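You operate a simulated robot arm through the tools that you are given. There is no shell and no other tool. Be economical: measure what you need, move in short steps, check, and stop when the job is done.

Carry out the task below with a simulated robot arm. There is one attempt and no reset: what you move stays moved.

## Task
Open the red drawer, fetch the medium box labelled "switch" from the long counter top and set it inside and shut the drawer again. Put the yellow card box on the long counter top away on the top of the blue bench. Fetch the tall box from the long counter top and set it on the gold plate. Switch the cream fan's switch on. Fetch the white drops box and set it on the gold-rim disc light. Put one of the blue parts boxes from the top of the white bench on the top of the teal cabinet. Pull the wooden door open. Any order will do. Set down upright: tall box, white drops box, blue parts box.

The check looks at the end state, three seconds after you hand in, the way a careful person would. Anything else that was tipped, shoved, dropped, spilled or broken makes it a failure.

## Robot
A 7-joint arm with a vacuum gripper on a trunk, on a base that drives. Base frame: it is fixed to the floor where the robot stands at the start and does not move with it; the origin is under the middle of the robot, x ahead of it, y to its left, z up. Lengths are in mm, angles in degrees, forces in N, time in s.
Its first joint turns from -149.0 to 149.0 degrees. Places, roughly: blue parts box [-1250, 500, 750]; cream fan's switch [1900, -600, 400]; gold plate (9x9x1 cm) [2400, 100, 800]; gold-rim disc light (11x11x2 cm) [1400, -300, 800]; long drawer1 [800, -200, 700]; medium box [750, -500, 750]; red drawer [800, -200, 700]; tall box [2750, 250, 750]; top of the blue bench [400, -6700, 800]; top of the teal cabinet [-3600, -200, 600]; white drops box [1500, -250, 750]; wooden door [-3200, -200, 800]; yellow card box [4500, 750, 750]. Payload 1.06 kg.
Tool frame: the origin (TCP) lies in the middle of the cups' lips, and z points out of the cups. The gripper has 1 cup of 24 mm across, covering 24 by 24 mm (tool x, y); the bellows give 8 mm. With the vacuum on, a cup seals on a smooth face that it is pressed against (1 to 4 N); it does not hold porous or soft things. The pull reaches 23 N.
Orientation is told as [roll, pitch, yaw] about the base's x, y, z axes, in that order, counted from this pose: with the cups facing straight down, the tool's x points along the base's -x, its y along +y and its z along -z.

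## Interface
- The arm moves only by the tool apply_moves. Its argument "steps" is a list of rows, each a list of 6 numbers: the shift along the base's x, y, z in mm, then the turn, a rotation vector about the base's x, y, z in degrees. In form: [[x, y, z, wx, wy, wz], ...]. A call has 1 to 10 rows; each row is the pose to reach, as a shift and turn from the pose commanded when the call began. "vac" is the vacuum: 1 switches it on, -1 off, set as the call begins (left out, the last holds). Rows are played at 5 a second. More than 50 mm and 8.6 degrees between two rows, or a gripper value outside its range, and nothing of the call is played. Where a pose cannot be reached the arm comes as near as it can. A force on the tool above 40 N (or 10 N above the force at the start of the call, whichever is more), or a blocked arm, ends the call early, and 0.2 s more pass. The pull builds up within a second once a cup has sealed. Time passes only in rows, and 0.2 s behind the last, so rows that repeat a pose give it time. It gives the time, the measured TCP pose, the force on the tool (base axes) and the pull of the vacuum at its end, in the units of the frame above (readings bear some noise), with the torque about the TCP (base axes, N m) and any sound that the robot's microphone picked up.
- Cameras (640 x 400 px; columns grow to the right, rows downward): "scene" is now at [-21.1, 221.8, 1482.2]; the picture's right is [0.91, -0.42, 0.00], its down [-0.39, -0.84, -0.36] and it looks along [0.15, 0.33, -0.93] (base axes); focal length 214 px, centre (320, 200). "wrist" rides on the gripper at [78, 19, -96] in the tool frame; the picture's right is [-0.23, 0.97, 0.00], its down [-0.71, -0.17, -0.69] and it looks along [-0.67, -0.16, 0.73] (tool axes); focal length 243 px, centre (320, 200). There is no depth. A picture from a camera that has moved, and an enlarged one, comes with that camera's place and axes in the base frame and with its lens.
- get_image(camera): a new picture of that camera. The clock stands still meanwhile.
- raise_lower(by): slides the trunk up (or, below 0, down) by that many mm; the arm and the scene camera ride with it, the base frame stays. It gives what a move gives, with no picture.
- steer(legs): drives the robot by 1 to 6 legs, each [ahead, turn to the left] in mm and degrees, along the robot's own axes; the way and the turn of a leg run together, so that a leg with both is an arc; at most 1500 mm and 180 degrees a leg. The arm and the cameras ride along, it lands a little off, and it stops where it bumps. It gives what a move gives.
- turn_head(pan, tilt): turns the head with the scene camera to pan (to the left, within 155 degrees either way) and tilt (down, from -29 to 69), counted from straight ahead of the robot. It gives what a move gives.
- inspect(camera, box): a new picture of the part [left, top, right, bottom] of that camera's present view, enlarged. The clock stands still meanwhile.
- job_done(): hands the job in; it is judged then, once.

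Work in short steps. Places have to be worked out from the pictures, the camera data and where the tool is seen: move nearer, look again, correct. Check each grasp and each placing, and mend what went wrong. You have 207 turns and 192 pictures in all, those below and enlarged ones among them. Switch the vacuum off and draw the arm clear of the work before you hand the job in, unless the task says otherwise; then end with one line.

The tools are called after "Request:" as name(argument=value, ...) on one line, values as JSON. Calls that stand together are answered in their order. apply_moves: Moves the arm, as the interface text tells. Its arguments: {"type":"object","properties":{"steps":{"type":"array","items":{"type":"array","items":{"type":"number"}}},"vac":{"type":"number"}},"required":["steps"]} The other tools are called the same way: raise_lower (by) slides the trunk up or down; steer (legs) drives the base; turn_head (pan, tilt) turns the head that bears the scene camera; get_image (camera) takes a picture; inspect (camera, box) takes an enlarged picture of a part of a camera's view; job_done () hands the job in.

At the start:

```text
clock: 0.0
tcp_pos: [667.4, 121.2, 1063.6]
tool_rot: [0.0, 0.0, 0.0]
ft_force: [-0.3, 0.0, -0.7]
wrist_torque: [0.05, -0.06, 0.0]
pull: 0.1
trunk travel left (down, up): [-575.0, 135.0]
robot x, y, heading: [-2.1, 1.8, 0.1]
head pan, tilt: [65.0, 68.8]
```

scene: 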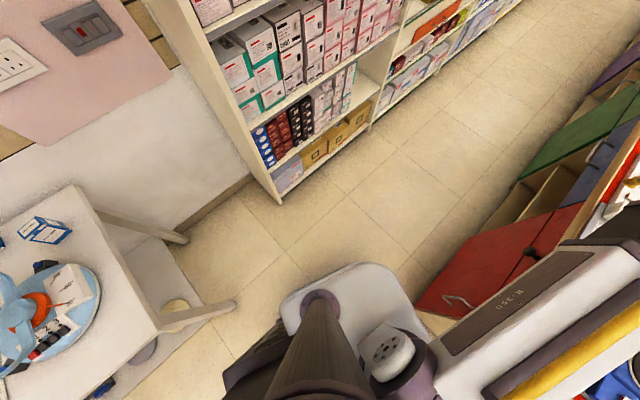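
wrist: 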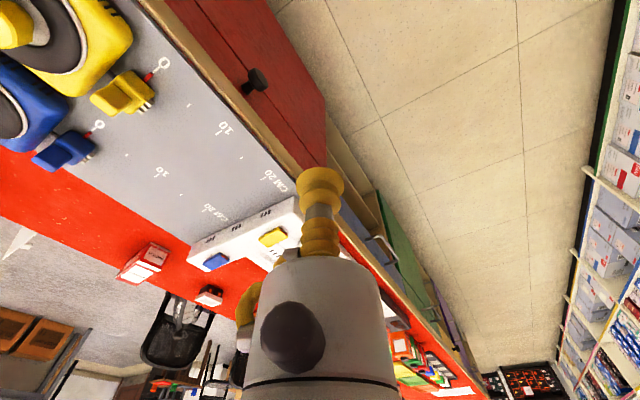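

I'll look around first: head toward the counter on the front right.

Request:
turn_head(pan=-30, tilt=40)

```text
clock: 1.7
tcp_pos: [668.3, 120.4, 1063.4]
tool_rot: [0.0, 0.0, 0.0]
ft_force: [0.0, -0.7, -0.3]
wrist_torque: [0.0, -0.05, 0.0]
pull: 0.1
trunk travel left (down, up): [-575.0, 135.0]
robot x, y, heading: [-0.5, 1.6, -0.0]
head pan, tilt: [-30.0, 40.0]
```

Taking the scene picture now.

Request:
get_image(camera="scene")

```text
189 pictures are left
camera scene: at [28.9, 128.7, 1518.3], right [-0.5, -0.87, 0.0], down [-0.56, 0.32, -0.77], along [0.66, -0.38, -0.64], focal length 214 px, centre (320, 200)
```

scene: 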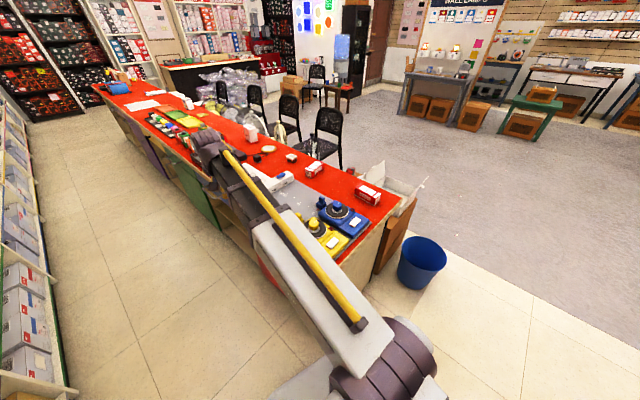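

The counter runs along +x with its near end close by on the right. I'll enlarge it.

Request:
inspect(camera="scene", box=[230, 120, 430, 280])

Request:
inspect(camera="scene", box=[80, 60, 340, 200])

Request:
get_image(camera="wrist")

```text
2.50 times, centred on (330, 200) of scene
camera zoom: at [28.9, 128.7, 1518.3], right [-0.5, -0.87, 0.0], down [-0.56, 0.32, -0.77], along [0.66, -0.38, -0.64], focal length 536 px, centre (295, 200)
```

zoom: 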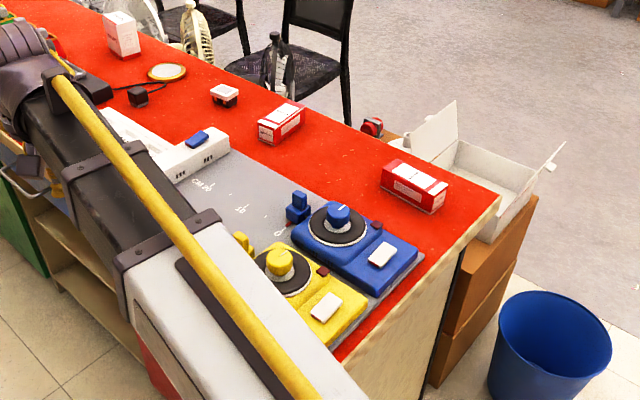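

```text
2.46 times, centred on (210, 130) of scene
camera zoom: at [28.9, 128.7, 1518.3], right [-0.5, -0.87, 0.0], down [-0.56, 0.32, -0.77], along [0.66, -0.38, -0.64], focal length 528 px, centre (591, 372)
```

zoom: 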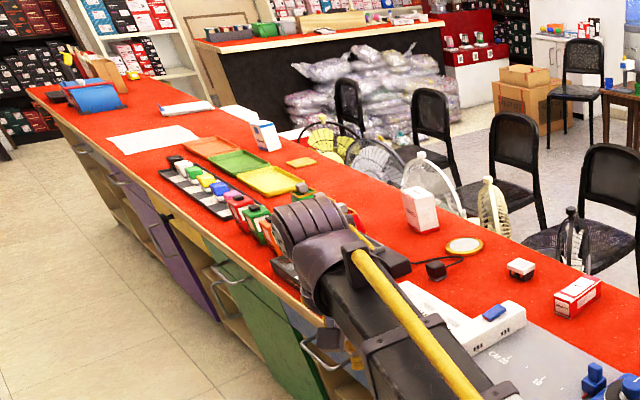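

```text
186 pictures are left
camera wrist: at [589.1, 140.3, 1159.4], right [0.23, 0.97, 0.0], down [0.71, -0.17, 0.69], along [0.67, -0.16, -0.73], focal length 243 px, centre (320, 200)
```

wrist: 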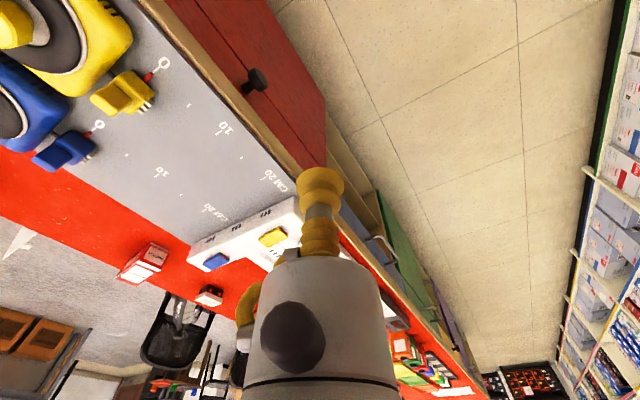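

Two similar white-red boxes; I'll read the labels and look for the drawer.

Request:
inspect(camera="scene", box=[345, 175, 395, 210])

Request:
inspect(camera="scene", box=[235, 110, 335, 185])

Request:
inspect(camera="wrist", box=[120, 0, 360, 200])

```text
11.43 times, centred on (370, 192) of scene
camera zoom: at [28.9, 128.7, 1518.3], right [-0.5, -0.87, 0.0], down [-0.56, 0.32, -0.77], along [0.66, -0.38, -0.64], focal length 2451 px, centre (-251, 286)
```

zoom: 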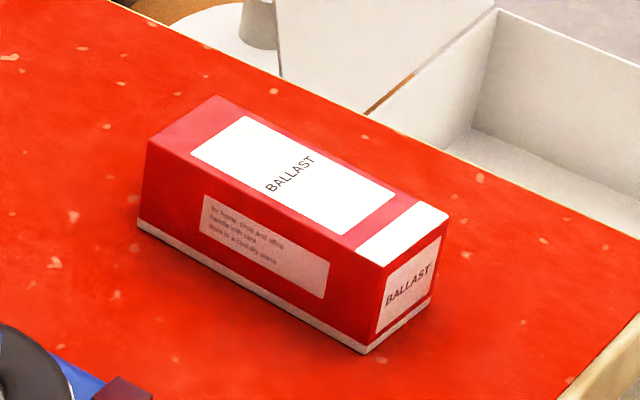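

```text
5.33 times, centred on (285, 148) of scene
camera zoom: at [28.9, 128.7, 1518.3], right [-0.5, -0.87, 0.0], down [-0.56, 0.32, -0.77], along [0.66, -0.38, -0.64], focal length 1144 px, centre (507, 480)
```

zoom: 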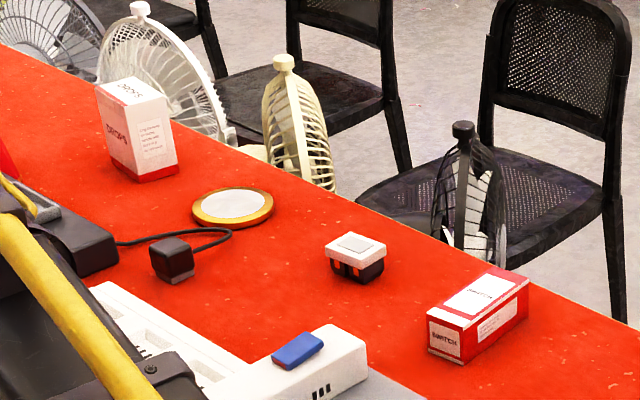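

```text
2.00 times, centred on (240, 100) of wrist
camera zoom: at [589.1, 140.3, 1159.4], right [0.23, 0.97, 0.0], down [0.71, -0.17, 0.69], along [0.67, -0.16, -0.73], focal length 485 px, centre (480, 400)
```

zoom: 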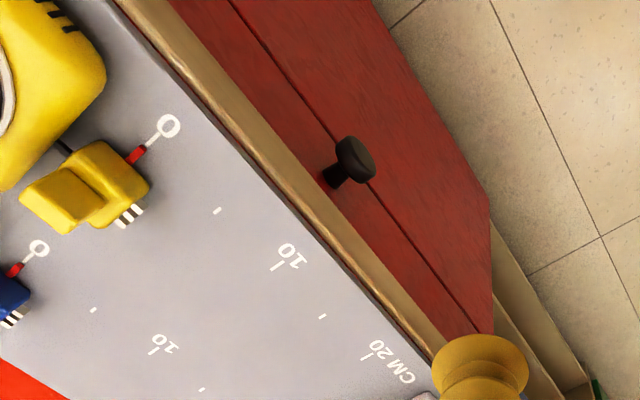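

The SWITCH box is the farther one, near (980, -380), and the counter top is at about z 800-815. The counter runs about 16° left of x. I'll raise the trunk and drive along the aisle to a spot from which the drawer, the SWITCH box and the disc light can all be reached.

Request:
raise_lower(by=130)

Request:
steer(legs=[[0, 40], [500, 0], [0, -26], [720, 0], [0, -88]])

Request:
turn_head(pan=0, tilt=50)

Request:
get_image(camera="scene")

```text
clock: 3.3
tcp_pos: [667.7, 121.1, 1194.2]
tool_rot: [0.0, 0.0, 0.1]
ft_force: [1.0, 1.0, -0.3]
wrist_torque: [0.01, -0.04, 0.02]
pull: 0.0
trunk travel left (down, up): [-705.0, 5.0]
robot x, y, heading: [2.2, -0.4, -0.1]
head pan, tilt: [-30.0, 40.0]
```

```text
clock: 16.6
tcp_pos: [1385.8, -111.4, 1193.8]
tool_rot: [0.0, 0.0, -73.2]
ft_force: [0.0, 0.2, -0.2]
wrist_torque: [0.0, -0.01, -0.03]
pull: 0.1
trunk travel left (down, up): [-705.0, 5.0]
robot x, y, heading: [1074.3, 494.9, -73.4]
head pan, tilt: [-30.0, 40.0]
```

```text
clock: 17.6
tcp_pos: [1386.0, -111.5, 1193.2]
tool_rot: [0.0, -0.1, -73.2]
ft_force: [0.0, 0.2, -1.0]
wrist_torque: [0.03, 0.03, 0.01]
pull: 0.1
trunk travel left (down, up): [-705.0, 5.0]
robot x, y, heading: [1074.2, 491.2, -73.5]
head pan, tilt: [0.0, 50.0]
```

```text
182 pictures are left
camera scene: at [1249.5, 511.8, 1634.1], right [-0.96, -0.29, 0.0], down [-0.22, 0.73, -0.64], along [0.19, -0.62, -0.77], focal length 214 px, centre (320, 200)
```

scene: 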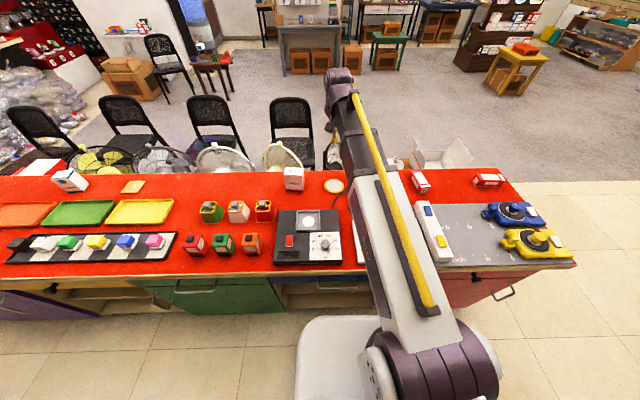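

Good overview. The arm hides the drawer, so I'll pan right and zoom on it and on the disc light area.

Request:
inspect(camera="scene", box=[400, 140, 600, 320])

Request:
inspect(camera="scene", box=[180, 130, 360, 270])

Request:
get_image(camera="wrist")

```text
2.22 times, centred on (500, 230) of scene
camera zoom: at [1249.5, 511.8, 1634.1], right [-0.96, -0.29, 0.0], down [-0.22, 0.73, -0.64], along [0.19, -0.62, -0.77], focal length 477 px, centre (-80, 133)
```

zoom: 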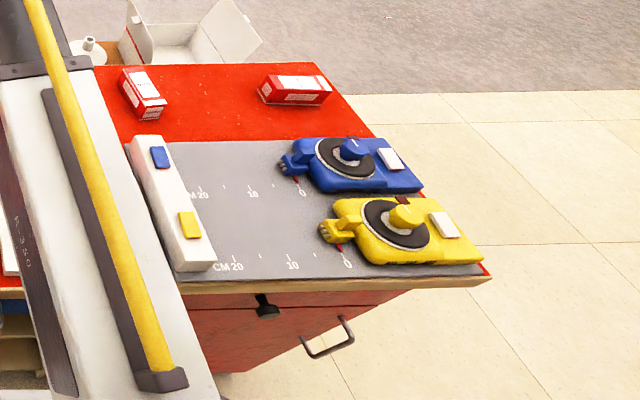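

```text
2.86 times, centred on (270, 200) of scene
camera zoom: at [1249.5, 511.8, 1634.1], right [-0.96, -0.29, 0.0], down [-0.22, 0.73, -0.64], along [0.19, -0.62, -0.77], focal length 613 px, centre (463, 200)
```

zoom: 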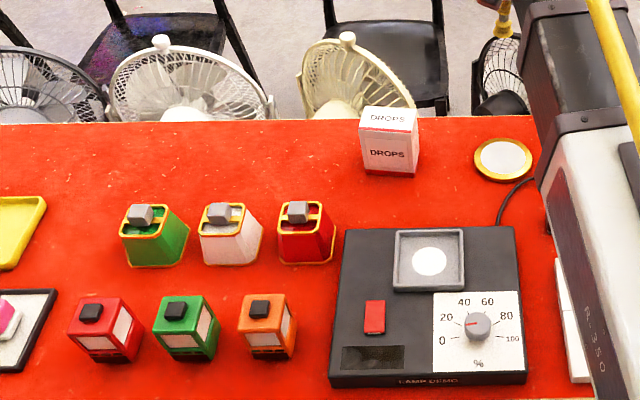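

```text
179 pictures are left
camera wrist: at [1381.4, -30.8, 1289.4], right [1.0, 0.06, 0.0], down [0.04, -0.73, 0.69], along [0.04, -0.68, -0.73], focal length 243 px, centre (320, 200)
```

wrist: 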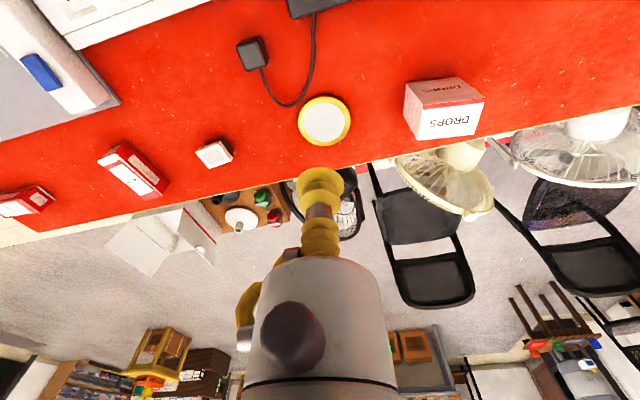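

Drops box top is estimated at (1585, -179, ~940) and the disc light at (1402, -235, ~845). I'll do this pair first: move above the box and look with the wrist camera.

Request:
apply_moves(steps=[[40, -14, -30, 0, 0, 0], [80, -28, -60, 0, 0, 0], [120, -41, -90, 0, 0, 0], [160, -55, -120, 0, 0, 0], [199, -68, -140, 0, 0, 0], [199, -68, -140, 0, 0, 0]])

Request:
get_image(camera="wrist")

Request:
get_image(camera="scene")

```text
refused: row 1 steps farther than a row can; nothing moved
```

```text
178 pictures are left
camera wrist: at [1381.4, -30.8, 1289.4], right [1.0, 0.06, 0.0], down [0.04, -0.73, 0.69], along [0.04, -0.68, -0.73], focal length 243 px, centre (320, 200)
```

wrist: 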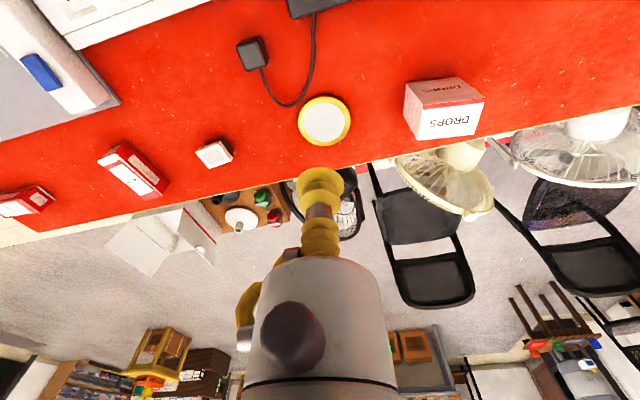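

```text
177 pictures are left
camera scene: at [1249.5, 511.8, 1634.1], right [-0.96, -0.29, 0.0], down [-0.22, 0.73, -0.64], along [0.19, -0.62, -0.77], focal length 214 px, centre (320, 200)
```

scene: 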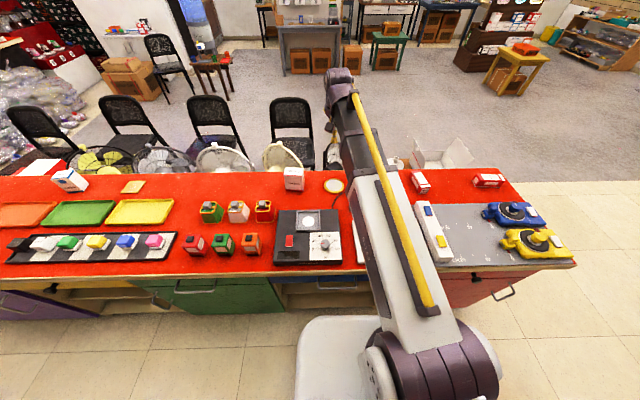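

Step length counts the z as well; I'll use smaller rows.

Request:
apply_moves(steps=[[40, -14, 0, 0, 0, 0], [80, -28, 0, 0, 0, 0], [120, -41, -20, 0, 0, 0], [160, -55, -40, 0, 0, 0], [199, -68, -60, 0, 0, 0], [199, -68, -108, 0, 0, 0], [199, -68, -140, 0, 0, 0], [199, -68, -140, 0, 0, 0]])

Request:
get_image(camera="wrist")

```text
clock: 19.4
tcp_pos: [1586.3, -179.4, 1053.7]
tool_rot: [0.0, 0.0, -73.1]
ft_force: [-0.3, -0.3, -0.3]
wrist_torque: [-0.02, 0.03, 0.0]
pull: 0.0
trunk travel left (down, up): [-705.0, 5.0]
robot x, y, heading: [1077.1, 489.8, -73.4]
head pan, tilt: [0.0, 50.0]
```

```text
176 pictures are left
camera wrist: at [1580.8, -98.7, 1149.6], right [1.0, 0.06, 0.0], down [0.04, -0.73, 0.69], along [0.04, -0.68, -0.73], focal length 243 px, centre (320, 200)
```

wrist: 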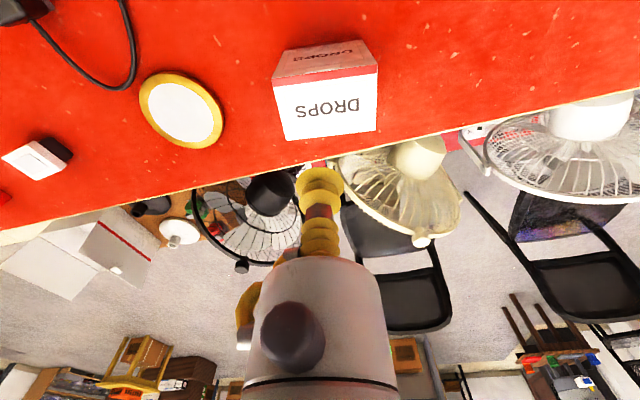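

The face layout is a bit confusing; I'll zoom in on the box.

Request:
inspect(camera="wrist", box=[240, 20, 420, 160])

Request:
inspect(camera="scene", box=[265, 150, 355, 210])

```text
2.86 times, centred on (330, 90) of wrist
camera zoom: at [1580.8, -98.7, 1149.6], right [1.0, 0.06, 0.0], down [0.04, -0.73, 0.69], along [0.04, -0.68, -0.73], focal length 693 px, centre (291, 514)
```

zoom: 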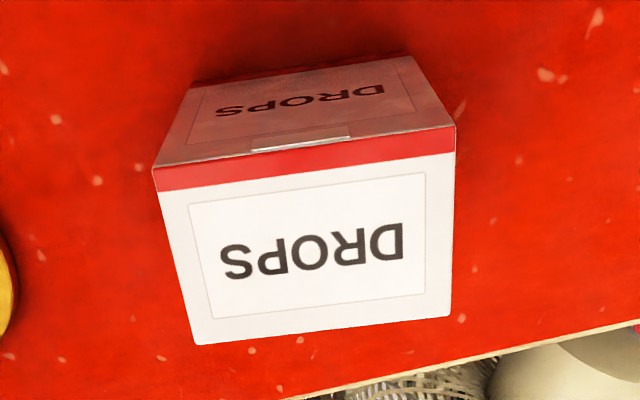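

```text
6.67 times, centred on (310, 180) of scene
camera zoom: at [1249.7, 511.8, 1634.1], right [-0.96, -0.29, 0.0], down [-0.22, 0.73, -0.64], along [0.19, -0.62, -0.77], focal length 1430 px, centre (387, 333)
```

zoom: 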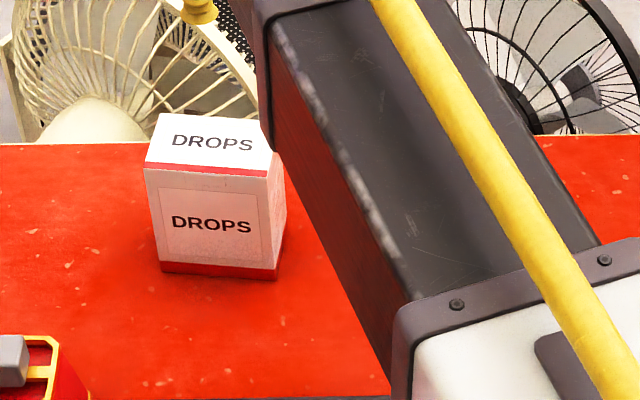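

Top centre is at about (1590, -176, 946). I'll descend with the vacuum on until contact.

Request:
apply_moves(steps=[[4, 3, -40, 0, 0, 0], [4, 3, -80, 0, 0, 0], [4, 3, -96, 0, 0, 0], [4, 3, -101, 0, 0, 0], [4, 3, -104, 0, 0, 0]], vac=1)

```text
clock: 20.6
tcp_pos: [1589.1, -176.9, 950.9]
tool_rot: [0.1, 0.1, -73.2]
ft_force: [-0.9, 0.8, 0.3]
wrist_torque: [0.0, 0.01, 0.02]
pull: 0.0
trunk travel left (down, up): [-705.0, 5.0]
robot x, y, heading: [1076.0, 491.9, -73.2]
head pan, tilt: [0.0, 50.0]
```

No contact yet; lowering in small steps.

Request:
apply_moves(steps=[[0, 0, -3, 0, 0, 0], [0, 0, -6, 0, 0, 0], [0, 0, -9, 0, 0, 0], [0, 0, -9, 0, 0, 0]])

```text
clock: 21.6
tcp_pos: [1588.6, -177.3, 941.9]
tool_rot: [0.0, 0.0, -73.1]
ft_force: [1.3, 0.7, -0.7]
wrist_torque: [-0.01, -0.02, 0.0]
pull: 0.1
trunk travel left (down, up): [-705.0, 5.0]
robot x, y, heading: [1077.5, 493.3, -72.8]
head pan, tilt: [0.0, 50.0]
```

Request:
get_image(camera="wrist")

```text
173 pictures are left
camera wrist: at [1584.7, -95.8, 1036.3], right [1.0, 0.06, 0.0], down [0.04, -0.73, 0.69], along [0.04, -0.68, -0.73], focal length 243 px, centre (320, 200)
```

wrist: 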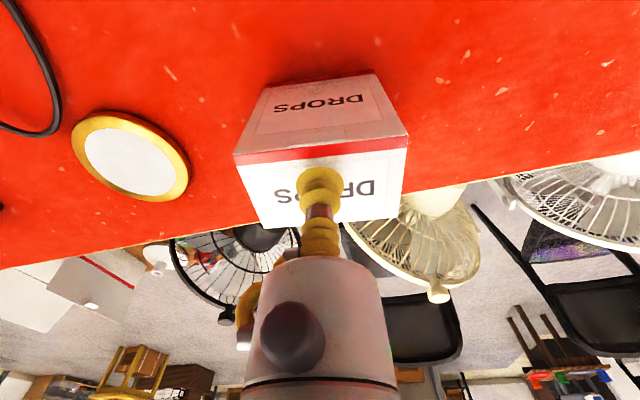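

Still hovering slightly; continue down in 3 mm steps.

Request:
apply_moves(steps=[[0, 0, -3, 0, 0, 0], [0, 0, -6, 0, 0, 0], [0, 0, -9, 0, 0, 0], [0, 0, -12, 0, 0, 0]])

```text
clock: 22.6
tcp_pos: [1589.1, -174.8, 930.1]
tool_rot: [0.0, -0.1, -73.2]
ft_force: [0.7, 4.9, 9.7]
wrist_torque: [0.0, -0.01, -0.05]
pull: 23.0
trunk travel left (down, up): [-705.0, 5.0]
robot x, y, heading: [1073.7, 492.7, -73.1]
head pan, tilt: [0.0, 50.0]
```

Sealed. I'll lift 70 mm and check the box.

Request:
apply_moves(steps=[[0, 0, 15, 0, 0, 0], [0, 0, 40, 0, 0, 0], [0, 0, 75, 0, 0, 0], [0, 0, 75, 0, 0, 0]])

Request:
get_image(camera="scene")

```text
clock: 23.6
tcp_pos: [1587.6, -175.9, 1001.4]
tool_rot: [0.0, 0.0, -73.1]
ft_force: [-0.3, 0.3, -2.6]
wrist_torque: [-0.01, 0.0, -0.02]
pull: 23.6
trunk travel left (down, up): [-705.0, 5.0]
robot x, y, heading: [1077.2, 489.2, -73.5]
head pan, tilt: [0.0, 50.0]
```

```text
172 pictures are left
camera scene: at [1249.6, 511.9, 1634.1], right [-0.96, -0.29, 0.0], down [-0.22, 0.73, -0.64], along [0.19, -0.62, -0.77], focal length 214 px, centre (320, 200)
```

scene: 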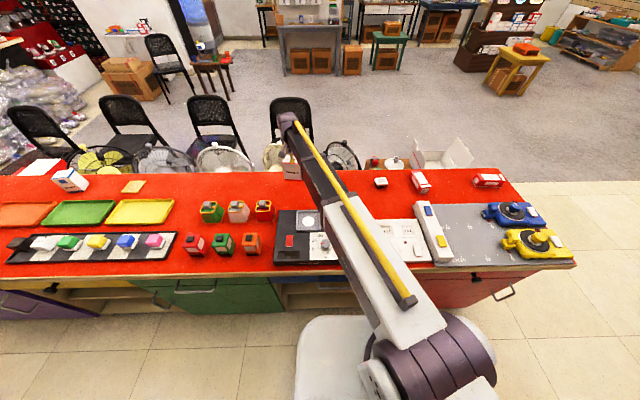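

Held (~2.5 N). Carry over the disc light.

Request:
apply_moves(steps=[[-45, -16, 0, 0, 0, 0], [-90, -32, 0, 0, 0, 0], [-135, -48, 0, 0, 0, 0], [-186, -66, 0, 0, 0, 0], [-186, -66, 0, 0, 0, 0]])

Request:
get_image(camera="wrist")

Request:
inspect(camera="scene", box=[265, 150, 385, 230])

```text
refused: row 4 steps farther than a row can; nothing moved
```

```text
171 pictures are left
camera wrist: at [1584.0, -95.9, 1098.2], right [1.0, 0.06, 0.0], down [0.04, -0.73, 0.68], along [0.04, -0.68, -0.73], focal length 243 px, centre (320, 200)
```

wrist: 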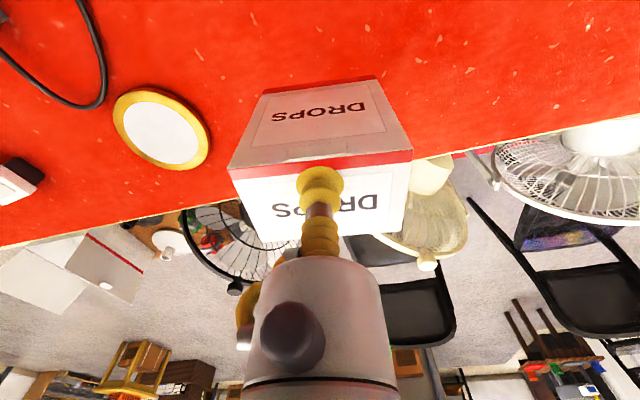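

```text
5.00 times, centred on (325, 190) of scene
camera zoom: at [1249.6, 511.9, 1634.1], right [-0.96, -0.29, 0.0], down [-0.22, 0.73, -0.64], along [0.19, -0.62, -0.77], focal length 1072 px, centre (295, 250)
```

zoom: 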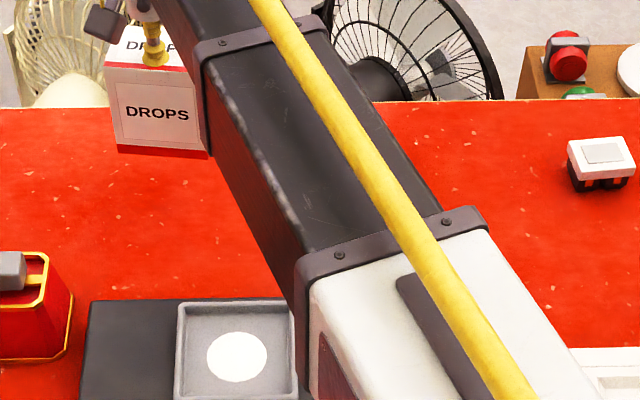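

Disc centre confirmed ≈ (1404, -243). Moving with shorter rows.

Request:
apply_moves(steps=[[-40, -14, 0, 0, 0, 0], [-80, -28, 0, 0, 0, 0], [-120, -43, 0, 0, 0, 0], [-155, -56, 0, 0, 0, 0], [-184, -67, 0, 0, 0, 0], [-184, -67, -20, 0, 0, 0]])

Request:
get_image(camera="wrist")

```text
clock: 25.0
tcp_pos: [1405.6, -242.6, 984.1]
tool_rot: [0.0, 0.0, -73.2]
ft_force: [0.2, -0.6, -1.3]
wrist_torque: [-0.01, -0.01, -0.05]
pull: 23.3
trunk travel left (down, up): [-705.0, 5.0]
robot x, y, heading: [1077.6, 488.9, -73.2]
head pan, tilt: [0.0, 50.0]
```

```text
169 pictures are left
camera wrist: at [1400.0, -162.1, 1079.7], right [1.0, 0.06, 0.0], down [0.04, -0.73, 0.69], along [0.04, -0.68, -0.73], focal length 243 px, centre (320, 200)
```

wrist: 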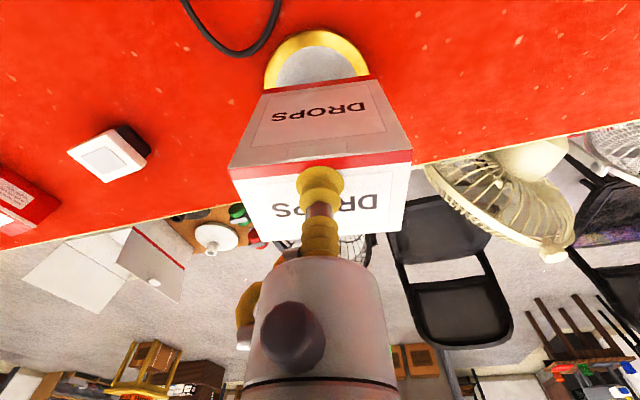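

Disc looks centred near (1401, -249). Small correction, then lower gently.

Request:
apply_moves(steps=[[-4, -6, -8, 0, 0, 0], [-4, -6, -16, 0, 0, 0], [-4, -6, -21, 0, 0, 0], [-4, -6, -24, 0, 0, 0]])

Request:
get_image(camera="wrist")

```text
clock: 26.0
tcp_pos: [1400.0, -250.0, 959.3]
tool_rot: [-0.1, 0.0, -73.2]
ft_force: [-0.2, 0.2, -1.3]
wrist_torque: [0.0, 0.04, 0.02]
pull: 23.2
trunk travel left (down, up): [-705.0, 5.0]
robot x, y, heading: [1076.3, 492.7, -73.2]
head pan, tilt: [0.0, 50.0]
```

```text
168 pictures are left
camera wrist: at [1395.1, -168.6, 1055.3], right [1.0, 0.06, 0.0], down [0.04, -0.73, 0.69], along [0.04, -0.68, -0.73], focal length 243 px, centre (320, 200)
```

wrist: 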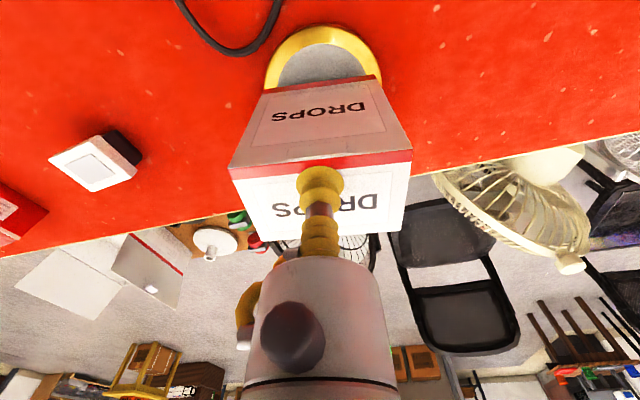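

Bottom of box is about 20 mm above the disc. Continue down carefully.

Request:
apply_moves(steps=[[0, 0, -4, 0, 0, 0], [0, 0, -8, 0, 0, 0], [0, 0, -11, 0, 0, 0], [0, 0, -13, 0, 0, 0]])

```text
clock: 27.0
tcp_pos: [1401.3, -249.5, 946.2]
tool_rot: [0.0, -0.1, -73.1]
ft_force: [0.3, 0.2, -2.2]
wrist_torque: [0.04, 0.0, 0.0]
pull: 22.0
trunk travel left (down, up): [-705.0, 5.0]
robot x, y, heading: [1078.2, 495.5, -73.0]
head pan, tilt: [0.0, 50.0]
```

Request:
apply_moves(steps=[[0, 0, -2, 0, 0, 0], [0, 0, -4, 0, 0, 0], [0, 0, -6, 0, 0, 0]])

```text
clock: 27.8
tcp_pos: [1400.6, -249.0, 943.1]
tool_rot: [0.0, 0.0, -73.3]
ft_force: [-1.4, 1.5, 10.4]
wrist_torque: [0.01, -0.03, 0.01]
pull: 22.9
trunk travel left (down, up): [-705.0, 5.0]
robot x, y, heading: [1078.9, 491.8, -73.3]
head pan, tilt: [0.0, 50.0]
```

Contact. Release and rise.

Request:
apply_moves(steps=[[0, 0, 3, 0, 0, 0], [0, 0, 3, 0, 0, 0], [0, 0, 3, 0, 0, 0], [0, 0, 3, 0, 0, 0], [0, 0, 15, 0, 0, 0], [0, 0, 50, 0, 0, 0], [0, 0, 95, 0, 0, 0], [0, 0, 140, 0, 0, 0]], vac=-1)

Request:
get_image(camera="wrist")

```text
clock: 29.6
tcp_pos: [1401.1, -249.1, 1080.2]
tool_rot: [0.1, 0.0, -73.3]
ft_force: [0.2, -0.1, -0.4]
wrist_torque: [-0.01, 0.0, -0.02]
pull: 0.0
trunk travel left (down, up): [-705.0, 5.0]
robot x, y, heading: [1077.7, 494.4, -73.2]
head pan, tilt: [0.0, 50.0]
```

```text
167 pictures are left
camera wrist: at [1396.6, -168.6, 1176.3], right [1.0, 0.06, 0.0], down [0.04, -0.73, 0.69], along [0.04, -0.68, -0.73], focal length 243 px, centre (320, 200)
```

wrist: 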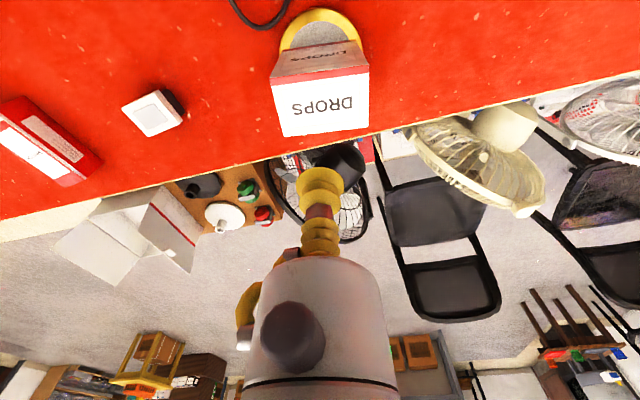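

Drops box stands well on the disc light. Now the red drawer: move the arm over in front of it, keeping height.

Request:
apply_moves(steps=[[-42, 19, 0, 0, 0, 0], [-84, 38, 0, 0, 0, 0], [-126, 57, 0, 0, 0, 0], [-168, 76, 0, 0, 0, 0], [-210, 95, 0, 0, 0, 0], [-252, 114, 0, 0, 0, 0], [-294, 133, 0, 0, 0, 0], [-336, 152, 0, 0, 0, 0], [-378, 171, 0, 0, 0, 0], [-420, 190, 0, 0, 0, 0]])

Request:
apply_moves(steps=[[-42, 19, 0, 0, 0, 0], [-84, 38, 0, 0, 0, 0], [-126, 57, 0, 0, 0, 0], [-168, 76, 0, 0, 0, 0], [-210, 95, 0, 0, 0, 0], [-252, 114, 0, 0, 0, 0], [-294, 133, 0, 0, 0, 0], [-336, 152, 0, 0, 0, 0], [-378, 171, 0, 0, 0, 0], [-392, 180, 0, 0, 0, 0]])

Request:
get_image(camera="wrist")

```text
clock: 31.8
tcp_pos: [981.2, -56.7, 1078.9]
tool_rot: [0.0, 0.0, -73.0]
ft_force: [-0.3, -0.7, 0.5]
wrist_torque: [0.0, 0.02, -0.01]
pull: 0.1
trunk travel left (down, up): [-705.0, 5.0]
robot x, y, heading: [1078.1, 493.6, -73.4]
head pan, tilt: [0.0, 50.0]
```

```text
clock: 34.0
tcp_pos: [588.9, 121.9, 1079.1]
tool_rot: [0.0, 0.0, -73.3]
ft_force: [0.2, -0.7, -0.1]
wrist_torque: [0.01, 0.01, 0.03]
pull: 0.1
trunk travel left (down, up): [-705.0, 5.0]
robot x, y, heading: [1076.0, 492.7, -73.0]
head pan, tilt: [0.0, 50.0]
```

```text
166 pictures are left
camera wrist: at [583.4, 202.0, 1176.0], right [1.0, 0.06, 0.0], down [0.04, -0.73, 0.69], along [0.04, -0.68, -0.73], focal length 243 px, centre (320, 200)
```

wrist: 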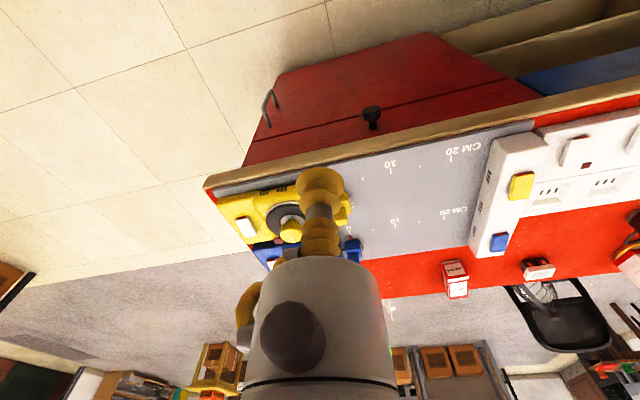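

I'll zoom on the drawer to measure it before turning the tool.

Request:
inspect(camera="wrist", box=[230, 20, 550, 210])

```text
2.00 times, centred on (390, 115) of wrist
camera zoom: at [583.4, 202.0, 1176.0], right [1.0, 0.06, 0.0], down [0.04, -0.73, 0.69], along [0.04, -0.68, -0.73], focal length 485 px, centre (180, 370)
```

zoom: 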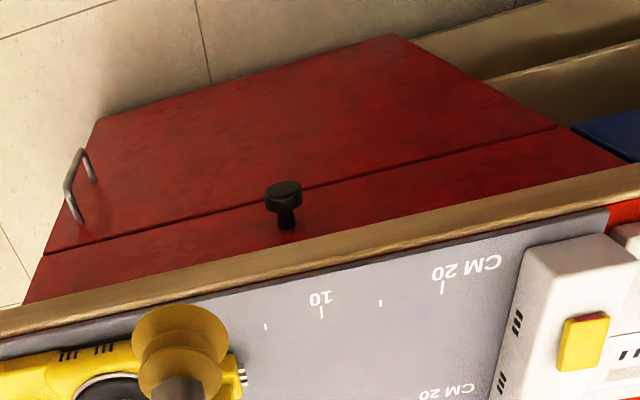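

Drawer front plane is at about t = -222 (knob at z≈700, s≈669), with face from z≈624 to ~780. Tilting the tool horizontal, pointing at the drawer.

Request:
apply_moves(steps=[[0, 0, 0, -8.1, -2.5, 0], [0, 0, 0, -16.3, -4.9, 0], [0, 0, 0, -24.4, -7.4, 0], [0, 0, 0, -32.5, -9.8, 0], [0, 0, 0, -40.7, -12.3, 0], [0, 0, 0, -48.8, -14.7, 0], [0, 0, 0, -56.9, -17.2, 0], [0, 0, 0, -65.1, -19.7, 0], [0, 0, 0, -73.2, -22.1, 0], [0, 0, 0, -81.3, -24.6, 0]])

Request:
apply_moves(steps=[[0, 0, 0, -4.8, -1.4, 0], [0, 0, 0, -4.8, -1.4, 0]])

Request:
raise_lower(by=-395)

Request:
get_image(camera="wrist")

Request:
turn_head(pan=-40, tilt=50)

Request:
get_image(camera="scene")

```text
clock: 36.2
tcp_pos: [587.9, 120.5, 1081.4]
tool_rot: [-0.4, -85.1, -72.7]
ft_force: [0.0, 0.5, 0.4]
wrist_torque: [-0.02, -0.02, -0.02]
pull: 0.1
trunk travel left (down, up): [-705.0, 5.0]
robot x, y, heading: [1077.0, 489.4, -73.3]
head pan, tilt: [0.0, 50.0]
```

```text
clock: 36.8
tcp_pos: [588.8, 121.2, 1081.8]
tool_rot: [-106.8, -90.0, 33.6]
ft_force: [0.0, 0.1, -0.3]
wrist_torque: [0.0, 0.01, 0.01]
pull: 0.0
trunk travel left (down, up): [-705.0, 5.0]
robot x, y, heading: [1075.1, 491.2, -73.3]
head pan, tilt: [0.0, 50.0]
```

```text
clock: 40.6
tcp_pos: [588.4, 121.1, 686.2]
tool_rot: [-29.1, -89.9, -44.0]
ft_force: [-0.2, -0.1, -0.8]
wrist_torque: [0.03, 0.02, 0.02]
pull: 0.1
trunk travel left (down, up): [-310.0, 400.0]
robot x, y, heading: [1076.0, 490.6, -73.2]
head pan, tilt: [0.0, 50.0]
```

```text
164 pictures are left
camera wrist: at [579.1, 217.9, 607.8], right [0.93, 0.28, 0.23], down [-0.36, 0.61, 0.71], along [0.06, -0.74, 0.67], focal length 243 px, centre (320, 200)
```

wrist: 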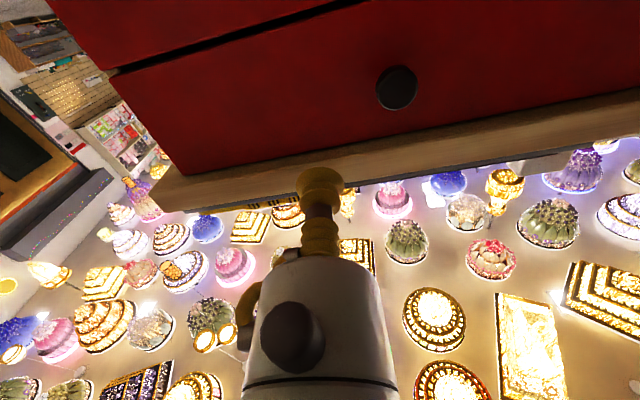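

```text
clock: 41.7
tcp_pos: [587.7, 120.4, 686.2]
tool_rot: [-29.7, -89.9, -43.5]
ft_force: [-1.0, 0.9, -0.3]
wrist_torque: [0.06, 0.0, -0.01]
pull: 0.0
trunk travel left (down, up): [-310.0, 400.0]
robot x, y, heading: [1078.5, 494.7, -73.0]
head pan, tilt: [-40.0, 50.0]
```

```text
163 pictures are left
camera scene: at [1196.8, 514.8, 1239.1], right [-0.92, 0.39, 0.0], down [0.3, 0.7, -0.64], along [-0.25, -0.59, -0.77], focal length 214 px, centre (320, 200)
```

scene: 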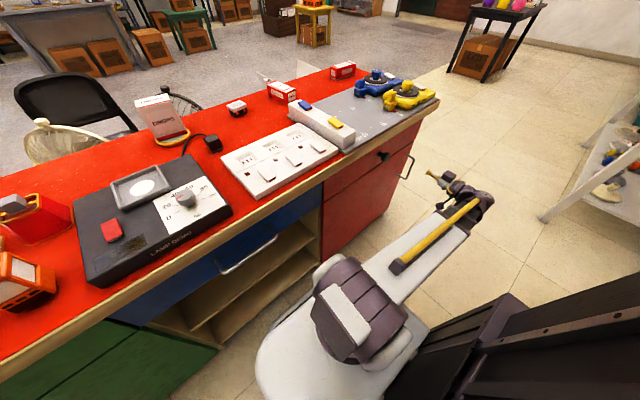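

The picture confirms the front: knob ≈ (697, 4, 700), drawer top edge z≈800. Advance toward the face (t −49 → −222), vacuum on, slowing at the end.

Request:
apply_moves(steps=[[12, -41, 0, 0, 0, 0], [24, -82, 0, 0, 0, 0], [35, -120, 0, 0, 0, 0], [42, -144, 0, 0, 0, 0], [44, -150, 0, 0, 0, 0], [45.5, -155, 0, 0, 0, 0]], vac=1)

```text
clock: 43.1
tcp_pos: [634.8, -34.1, 685.8]
tool_rot: [-35.2, -89.9, -37.9]
ft_force: [0.2, 0.2, 0.7]
wrist_torque: [-0.01, 0.0, 0.01]
pull: 0.1
trunk travel left (down, up): [-310.0, 400.0]
robot x, y, heading: [1079.4, 488.7, -73.4]
head pan, tilt: [-40.0, 50.0]
```

Request:
apply_moves(steps=[[1, -3.5, 0, 0, 0, 0], [2, -7, 0, 0, 0, 0], [3, -10.5, 0, 0, 0, 0], [4, -14, 0, 0, 0, 0]])

```text
clock: 44.1
tcp_pos: [638.9, -49.3, 685.0]
tool_rot: [-24.4, -89.9, -48.7]
ft_force: [-0.5, -1.3, -0.2]
wrist_torque: [-0.02, -0.05, 0.1]
pull: 23.0
trunk travel left (down, up): [-310.0, 400.0]
robot x, y, heading: [1079.2, 493.6, -73.4]
head pan, tilt: [-40.0, 50.0]
```

Sealed on the front. Pull it open slowly.

Request:
apply_moves(steps=[[-3, 10, 0, 0, 0, 0], [-6, 20, 0, 0, 0, 0], [-9, 30, 0, 0, 0, 0], [-13, 45, 0, 0, 0, 0], [-17, 60, 0, 0, 0, 0]])

Request:
get_image(camera="scene")

```text
clock: 45.3
tcp_pos: [621.8, 12.4, 684.9]
tool_rot: [-3.3, -89.9, -70.0]
ft_force: [-7.5, -2.2, -2.3]
wrist_torque: [-0.07, 0.11, 0.15]
pull: 22.9
trunk travel left (down, up): [-310.0, 400.0]
robot x, y, heading: [1076.5, 493.1, -73.2]
head pan, tilt: [-40.0, 50.0]
```

```text
162 pictures are left
camera scene: at [1196.2, 514.5, 1239.1], right [-0.92, 0.39, 0.0], down [0.3, 0.7, -0.64], along [-0.25, -0.59, -0.77], focal length 214 px, centre (320, 200)
```

scene: 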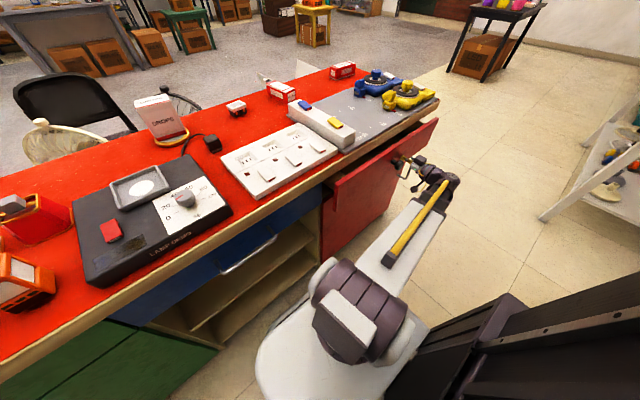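

The drawer slides. A slight sideways force suggests its axis is turned a little more; adjust and continue.

Request:
apply_moves(steps=[[-6, 14, 0, 0, 0, 0], [-12, 33, 0, 0, 0, 0], [-19, 55, 0, 0, 0, 0], [-26, 77, 0, 0, 0, 0], [-33, 99, 0, 0, 0, 0], [-39, 120, 0, 0, 0, 0]])

```text
clock: 46.7
tcp_pos: [580.5, 132.6, 686.4]
tool_rot: [8.6, -90.0, -81.8]
ft_force: [-1.4, 0.3, -5.2]
wrist_torque: [0.03, -0.1, 0.06]
pull: 22.8
trunk travel left (down, up): [-310.0, 400.0]
robot x, y, heading: [1084.1, 490.4, -73.2]
head pan, tilt: [-40.0, 50.0]
```

Request:
apply_moves(steps=[[-6, 18, 0, 0, 0, 0], [-12, 36, 0, 0, 0, 0], [-18, 54, 0, 0, 0, 0], [-23, 70, 0, 0, 0, 0]])

Request:
get_image(camera="scene")

```text
clock: 47.7
tcp_pos: [556.4, 202.7, 687.3]
tool_rot: [-99.8, -90.0, 26.5]
ft_force: [-9.1, -2.7, 0.0]
wrist_torque: [-0.05, -0.07, 0.14]
pull: 23.1
trunk travel left (down, up): [-310.0, 400.0]
robot x, y, heading: [1080.6, 490.2, -73.4]
head pan, tilt: [-40.0, 50.0]
```

```text
161 pictures are left
camera scene: at [1196.2, 514.6, 1239.3], right [-0.92, 0.39, 0.0], down [0.3, 0.7, -0.64], along [-0.25, -0.59, -0.77], focal length 214 px, centre (320, 200)
```

scene: 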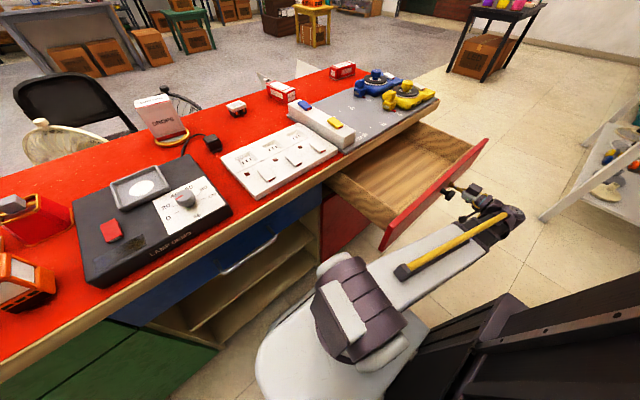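

Drawer is open about 250 mm and empty. Release, back off, raise the trunk, and turn the tool down again.

Request:
apply_moves(steps=[[0, 0, 0, 0, 0, 0], [0, 0, 0, 0, 0, 0], [0, 0, 0, 0, 0, 0], [-5, 15, 0, 0, 0, 0], [-12, 38, 0, 0, 0, 0], [-18, 57, 0, 0, 0, 0]], vac=-1)

Request:
raise_lower(by=395)

Request:
apply_moves(steps=[[0, 0, 0, 8.1, 2.5, 0], [0, 0, 0, 16.3, 4.9, 0], [0, 0, 0, 24.4, 7.4, 0], [0, 0, 0, 32.5, 9.8, 0], [0, 0, 0, 40.7, 12.3, 0], [0, 0, 0, 48.8, 14.7, 0], [0, 0, 0, 56.9, 17.2, 0], [0, 0, 0, 65.1, 19.7, 0], [0, 0, 0, 73.2, 22.1, 0], [0, 0, 0, 81.3, 24.6, 0]])

Request:
apply_moves(steps=[[0, 0, 0, 4.8, 1.4, 0], [0, 0, 0, 4.8, 1.4, 0]])

Request:
get_image(camera="scene")

```text
clock: 49.1
tcp_pos: [541.6, 258.7, 685.2]
tool_rot: [-10.9, -89.9, -62.3]
ft_force: [0.6, -0.6, 0.5]
wrist_torque: [-0.02, 0.02, -0.03]
pull: 0.1
trunk travel left (down, up): [-310.0, 400.0]
robot x, y, heading: [1077.9, 495.1, -73.1]
head pan, tilt: [-40.0, 50.0]
```

```text
clock: 52.9
tcp_pos: [541.4, 258.6, 1080.6]
tool_rot: [-26.4, -89.9, -46.7]
ft_force: [0.6, 0.0, -0.4]
wrist_torque: [0.0, -0.03, -0.01]
pull: 0.0
trunk travel left (down, up): [-705.0, 5.0]
robot x, y, heading: [1077.1, 493.6, -73.3]
head pan, tilt: [-40.0, 50.0]
```

```text
clock: 55.0
tcp_pos: [541.2, 258.5, 1081.5]
tool_rot: [-0.1, -4.9, -73.1]
ft_force: [0.4, -0.2, 0.2]
wrist_torque: [0.04, -0.01, -0.01]
pull: 0.1
trunk travel left (down, up): [-705.0, 5.0]
robot x, y, heading: [1072.6, 489.7, -72.9]
head pan, tilt: [-40.0, 50.0]
```

```text
clock: 55.6
tcp_pos: [541.3, 259.4, 1081.3]
tool_rot: [0.0, 0.1, -73.3]
ft_force: [-0.5, 0.1, 0.1]
wrist_torque: [0.02, 0.0, -0.01]
pull: 0.0
trunk travel left (down, up): [-705.0, 5.0]
robot x, y, heading: [1076.6, 491.9, -73.1]
head pan, tilt: [-40.0, 50.0]
```

```text
160 pictures are left
camera scene: at [1196.8, 514.6, 1634.1], right [-0.92, 0.39, 0.0], down [0.3, 0.7, -0.64], along [-0.25, -0.59, -0.77], focal length 214 px, centre (320, 200)
```

scene: 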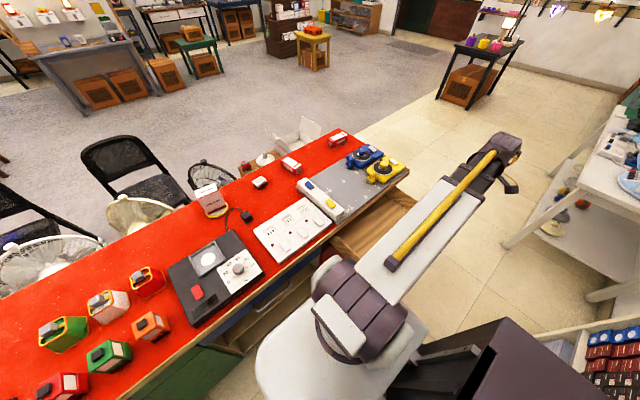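

Zoom on the SWITCH box for location and orientation.

Request:
inspect(camera="scene", box=[265, 145, 315, 180])

Request:
inspect(camera="scene", box=[310, 160, 440, 280])

```text
11.43 times, centred on (290, 162) of scene
camera zoom: at [1196.8, 514.6, 1634.1], right [-0.92, 0.39, 0.0], down [0.3, 0.7, -0.64], along [-0.25, -0.59, -0.77], focal length 2451 px, centre (663, 629)
```

zoom: 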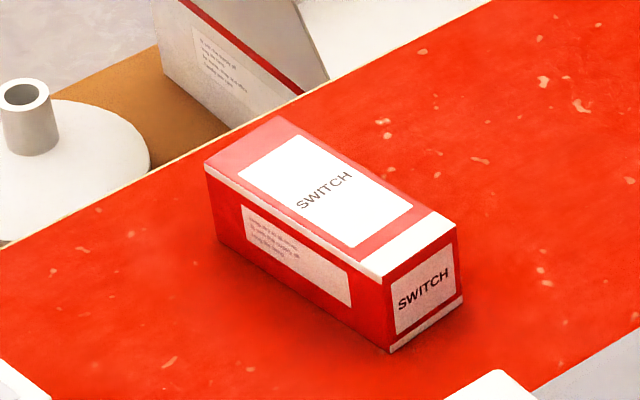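

```text
3.33 times, centred on (375, 220) of scene
camera zoom: at [1196.8, 514.6, 1634.1], right [-0.92, 0.39, 0.0], down [0.3, 0.7, -0.64], along [-0.25, -0.59, -0.77], focal length 715 px, centre (137, 133)
```

zoom: 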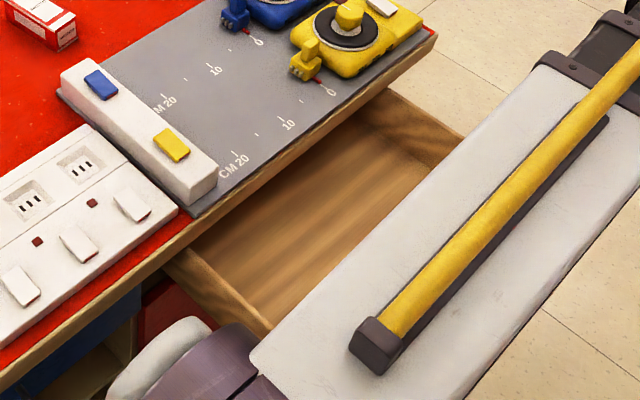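

SWITCH box centre ≈ (989, -380), about 124×50 mm, top near z 870. Moving over it.

Request:
apply_moves(steps=[[27, -38, 0, 0, 0, 0], [54, -76, 0, 0, 0, 0], [81, -115, 0, 0, 0, 0], [108, -153, 0, 0, 0, 0], [135, -192, 0, 0, 0, 0], [162, -230, 0, 0, 0, 0], [189, -269, 0, 0, 0, 0], [216, -307, 0, 0, 0, 0], [243, -346, 0, 0, 0, 0], [270, -384, 0, 0, 0, 0]])

Request:
apply_moves(steps=[[27, -38, 0, 0, 0, 0], [54, -76, 0, 0, 0, 0], [81, -115, 0, 0, 0, 0], [108, -153, 0, 0, 0, 0], [135, -192, 0, 0, 0, 0], [162, -230, 0, 0, 0, 0], [178, -255, -30, 0, 0, 0], [178, -255, -75, 0, 0, 0]])

Request:
get_image(camera="wrist")

```text
clock: 57.9
tcp_pos: [811.0, -124.4, 1081.5]
tool_rot: [0.0, -0.1, -73.2]
ft_force: [-0.5, 0.4, 0.3]
wrist_torque: [0.02, -0.03, -0.01]
pull: 0.1
trunk travel left (down, up): [-705.0, 5.0]
robot x, y, heading: [1076.1, 489.4, -73.3]
head pan, tilt: [-40.0, 50.0]
```

```text
clock: 59.6
tcp_pos: [987.3, -379.9, 1004.9]
tool_rot: [0.0, 0.0, -73.0]
ft_force: [-0.4, -0.7, -0.1]
wrist_torque: [0.05, 0.01, -0.01]
pull: 0.1
trunk travel left (down, up): [-705.0, 5.0]
robot x, y, heading: [1075.0, 492.1, -73.1]
head pan, tilt: [-40.0, 50.0]
```

```text
157 pictures are left
camera wrist: at [983.5, -298.4, 1099.7], right [1.0, 0.06, 0.0], down [0.04, -0.73, 0.68], along [0.04, -0.68, -0.73], focal length 243 px, centre (320, 200)
```

wrist: 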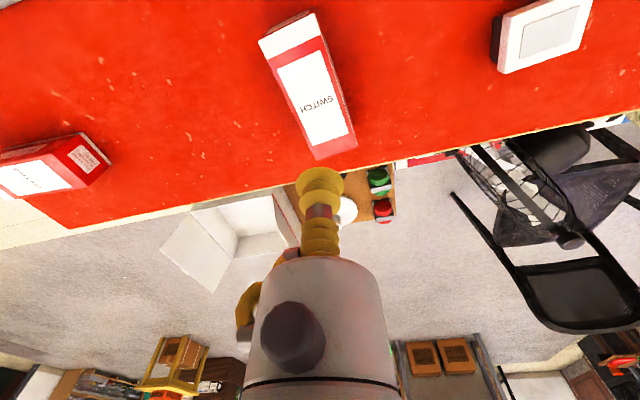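

Aim at (987, -391) and descend with vacuum on.

Request:
apply_moves(steps=[[0, -11, -40, 0, 0, 0], [0, -11, -85, 0, 0, 0], [0, -11, -112, 0, 0, 0], [0, -11, -118, 0, 0, 0], [0, -11, -122, 0, 0, 0]], vac=1)

Request:
get_image(camera="wrist")

```text
clock: 60.9
tcp_pos: [992.0, -390.7, 884.9]
tool_rot: [0.0, 0.0, -73.1]
ft_force: [0.8, -0.2, 0.1]
wrist_torque: [-0.01, -0.03, -0.01]
pull: 0.0
trunk travel left (down, up): [-705.0, 5.0]
robot x, y, heading: [1073.4, 492.4, -73.3]
head pan, tilt: [-40.0, 50.0]
```

```text
156 pictures are left
camera wrist: at [985.2, -309.8, 980.0], right [1.0, 0.06, 0.0], down [0.04, -0.73, 0.69], along [0.04, -0.68, -0.73], focal length 243 px, centre (320, 200)
```

wrist: 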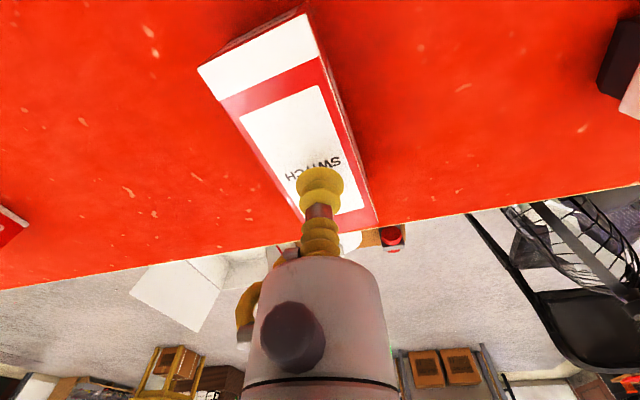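

Well aligned (centre ≈ (984,-389)). Creep down.

Request:
apply_moves(steps=[[-4, 2, -4, 0, 0, 0], [-4, 2, -8, 0, 0, 0], [-4, 2, -12, 0, 0, 0], [-4, 2, -16, 0, 0, 0]])

```text
clock: 61.9
tcp_pos: [986.6, -388.3, 869.5]
tool_rot: [0.0, -0.1, -73.0]
ft_force: [1.1, -2.4, 14.5]
wrist_torque: [0.0, 0.02, -0.01]
pull: 22.9
trunk travel left (down, up): [-705.0, 5.0]
robot x, y, heading: [1076.2, 495.5, -73.5]
head pan, tilt: [-40.0, 50.0]
```

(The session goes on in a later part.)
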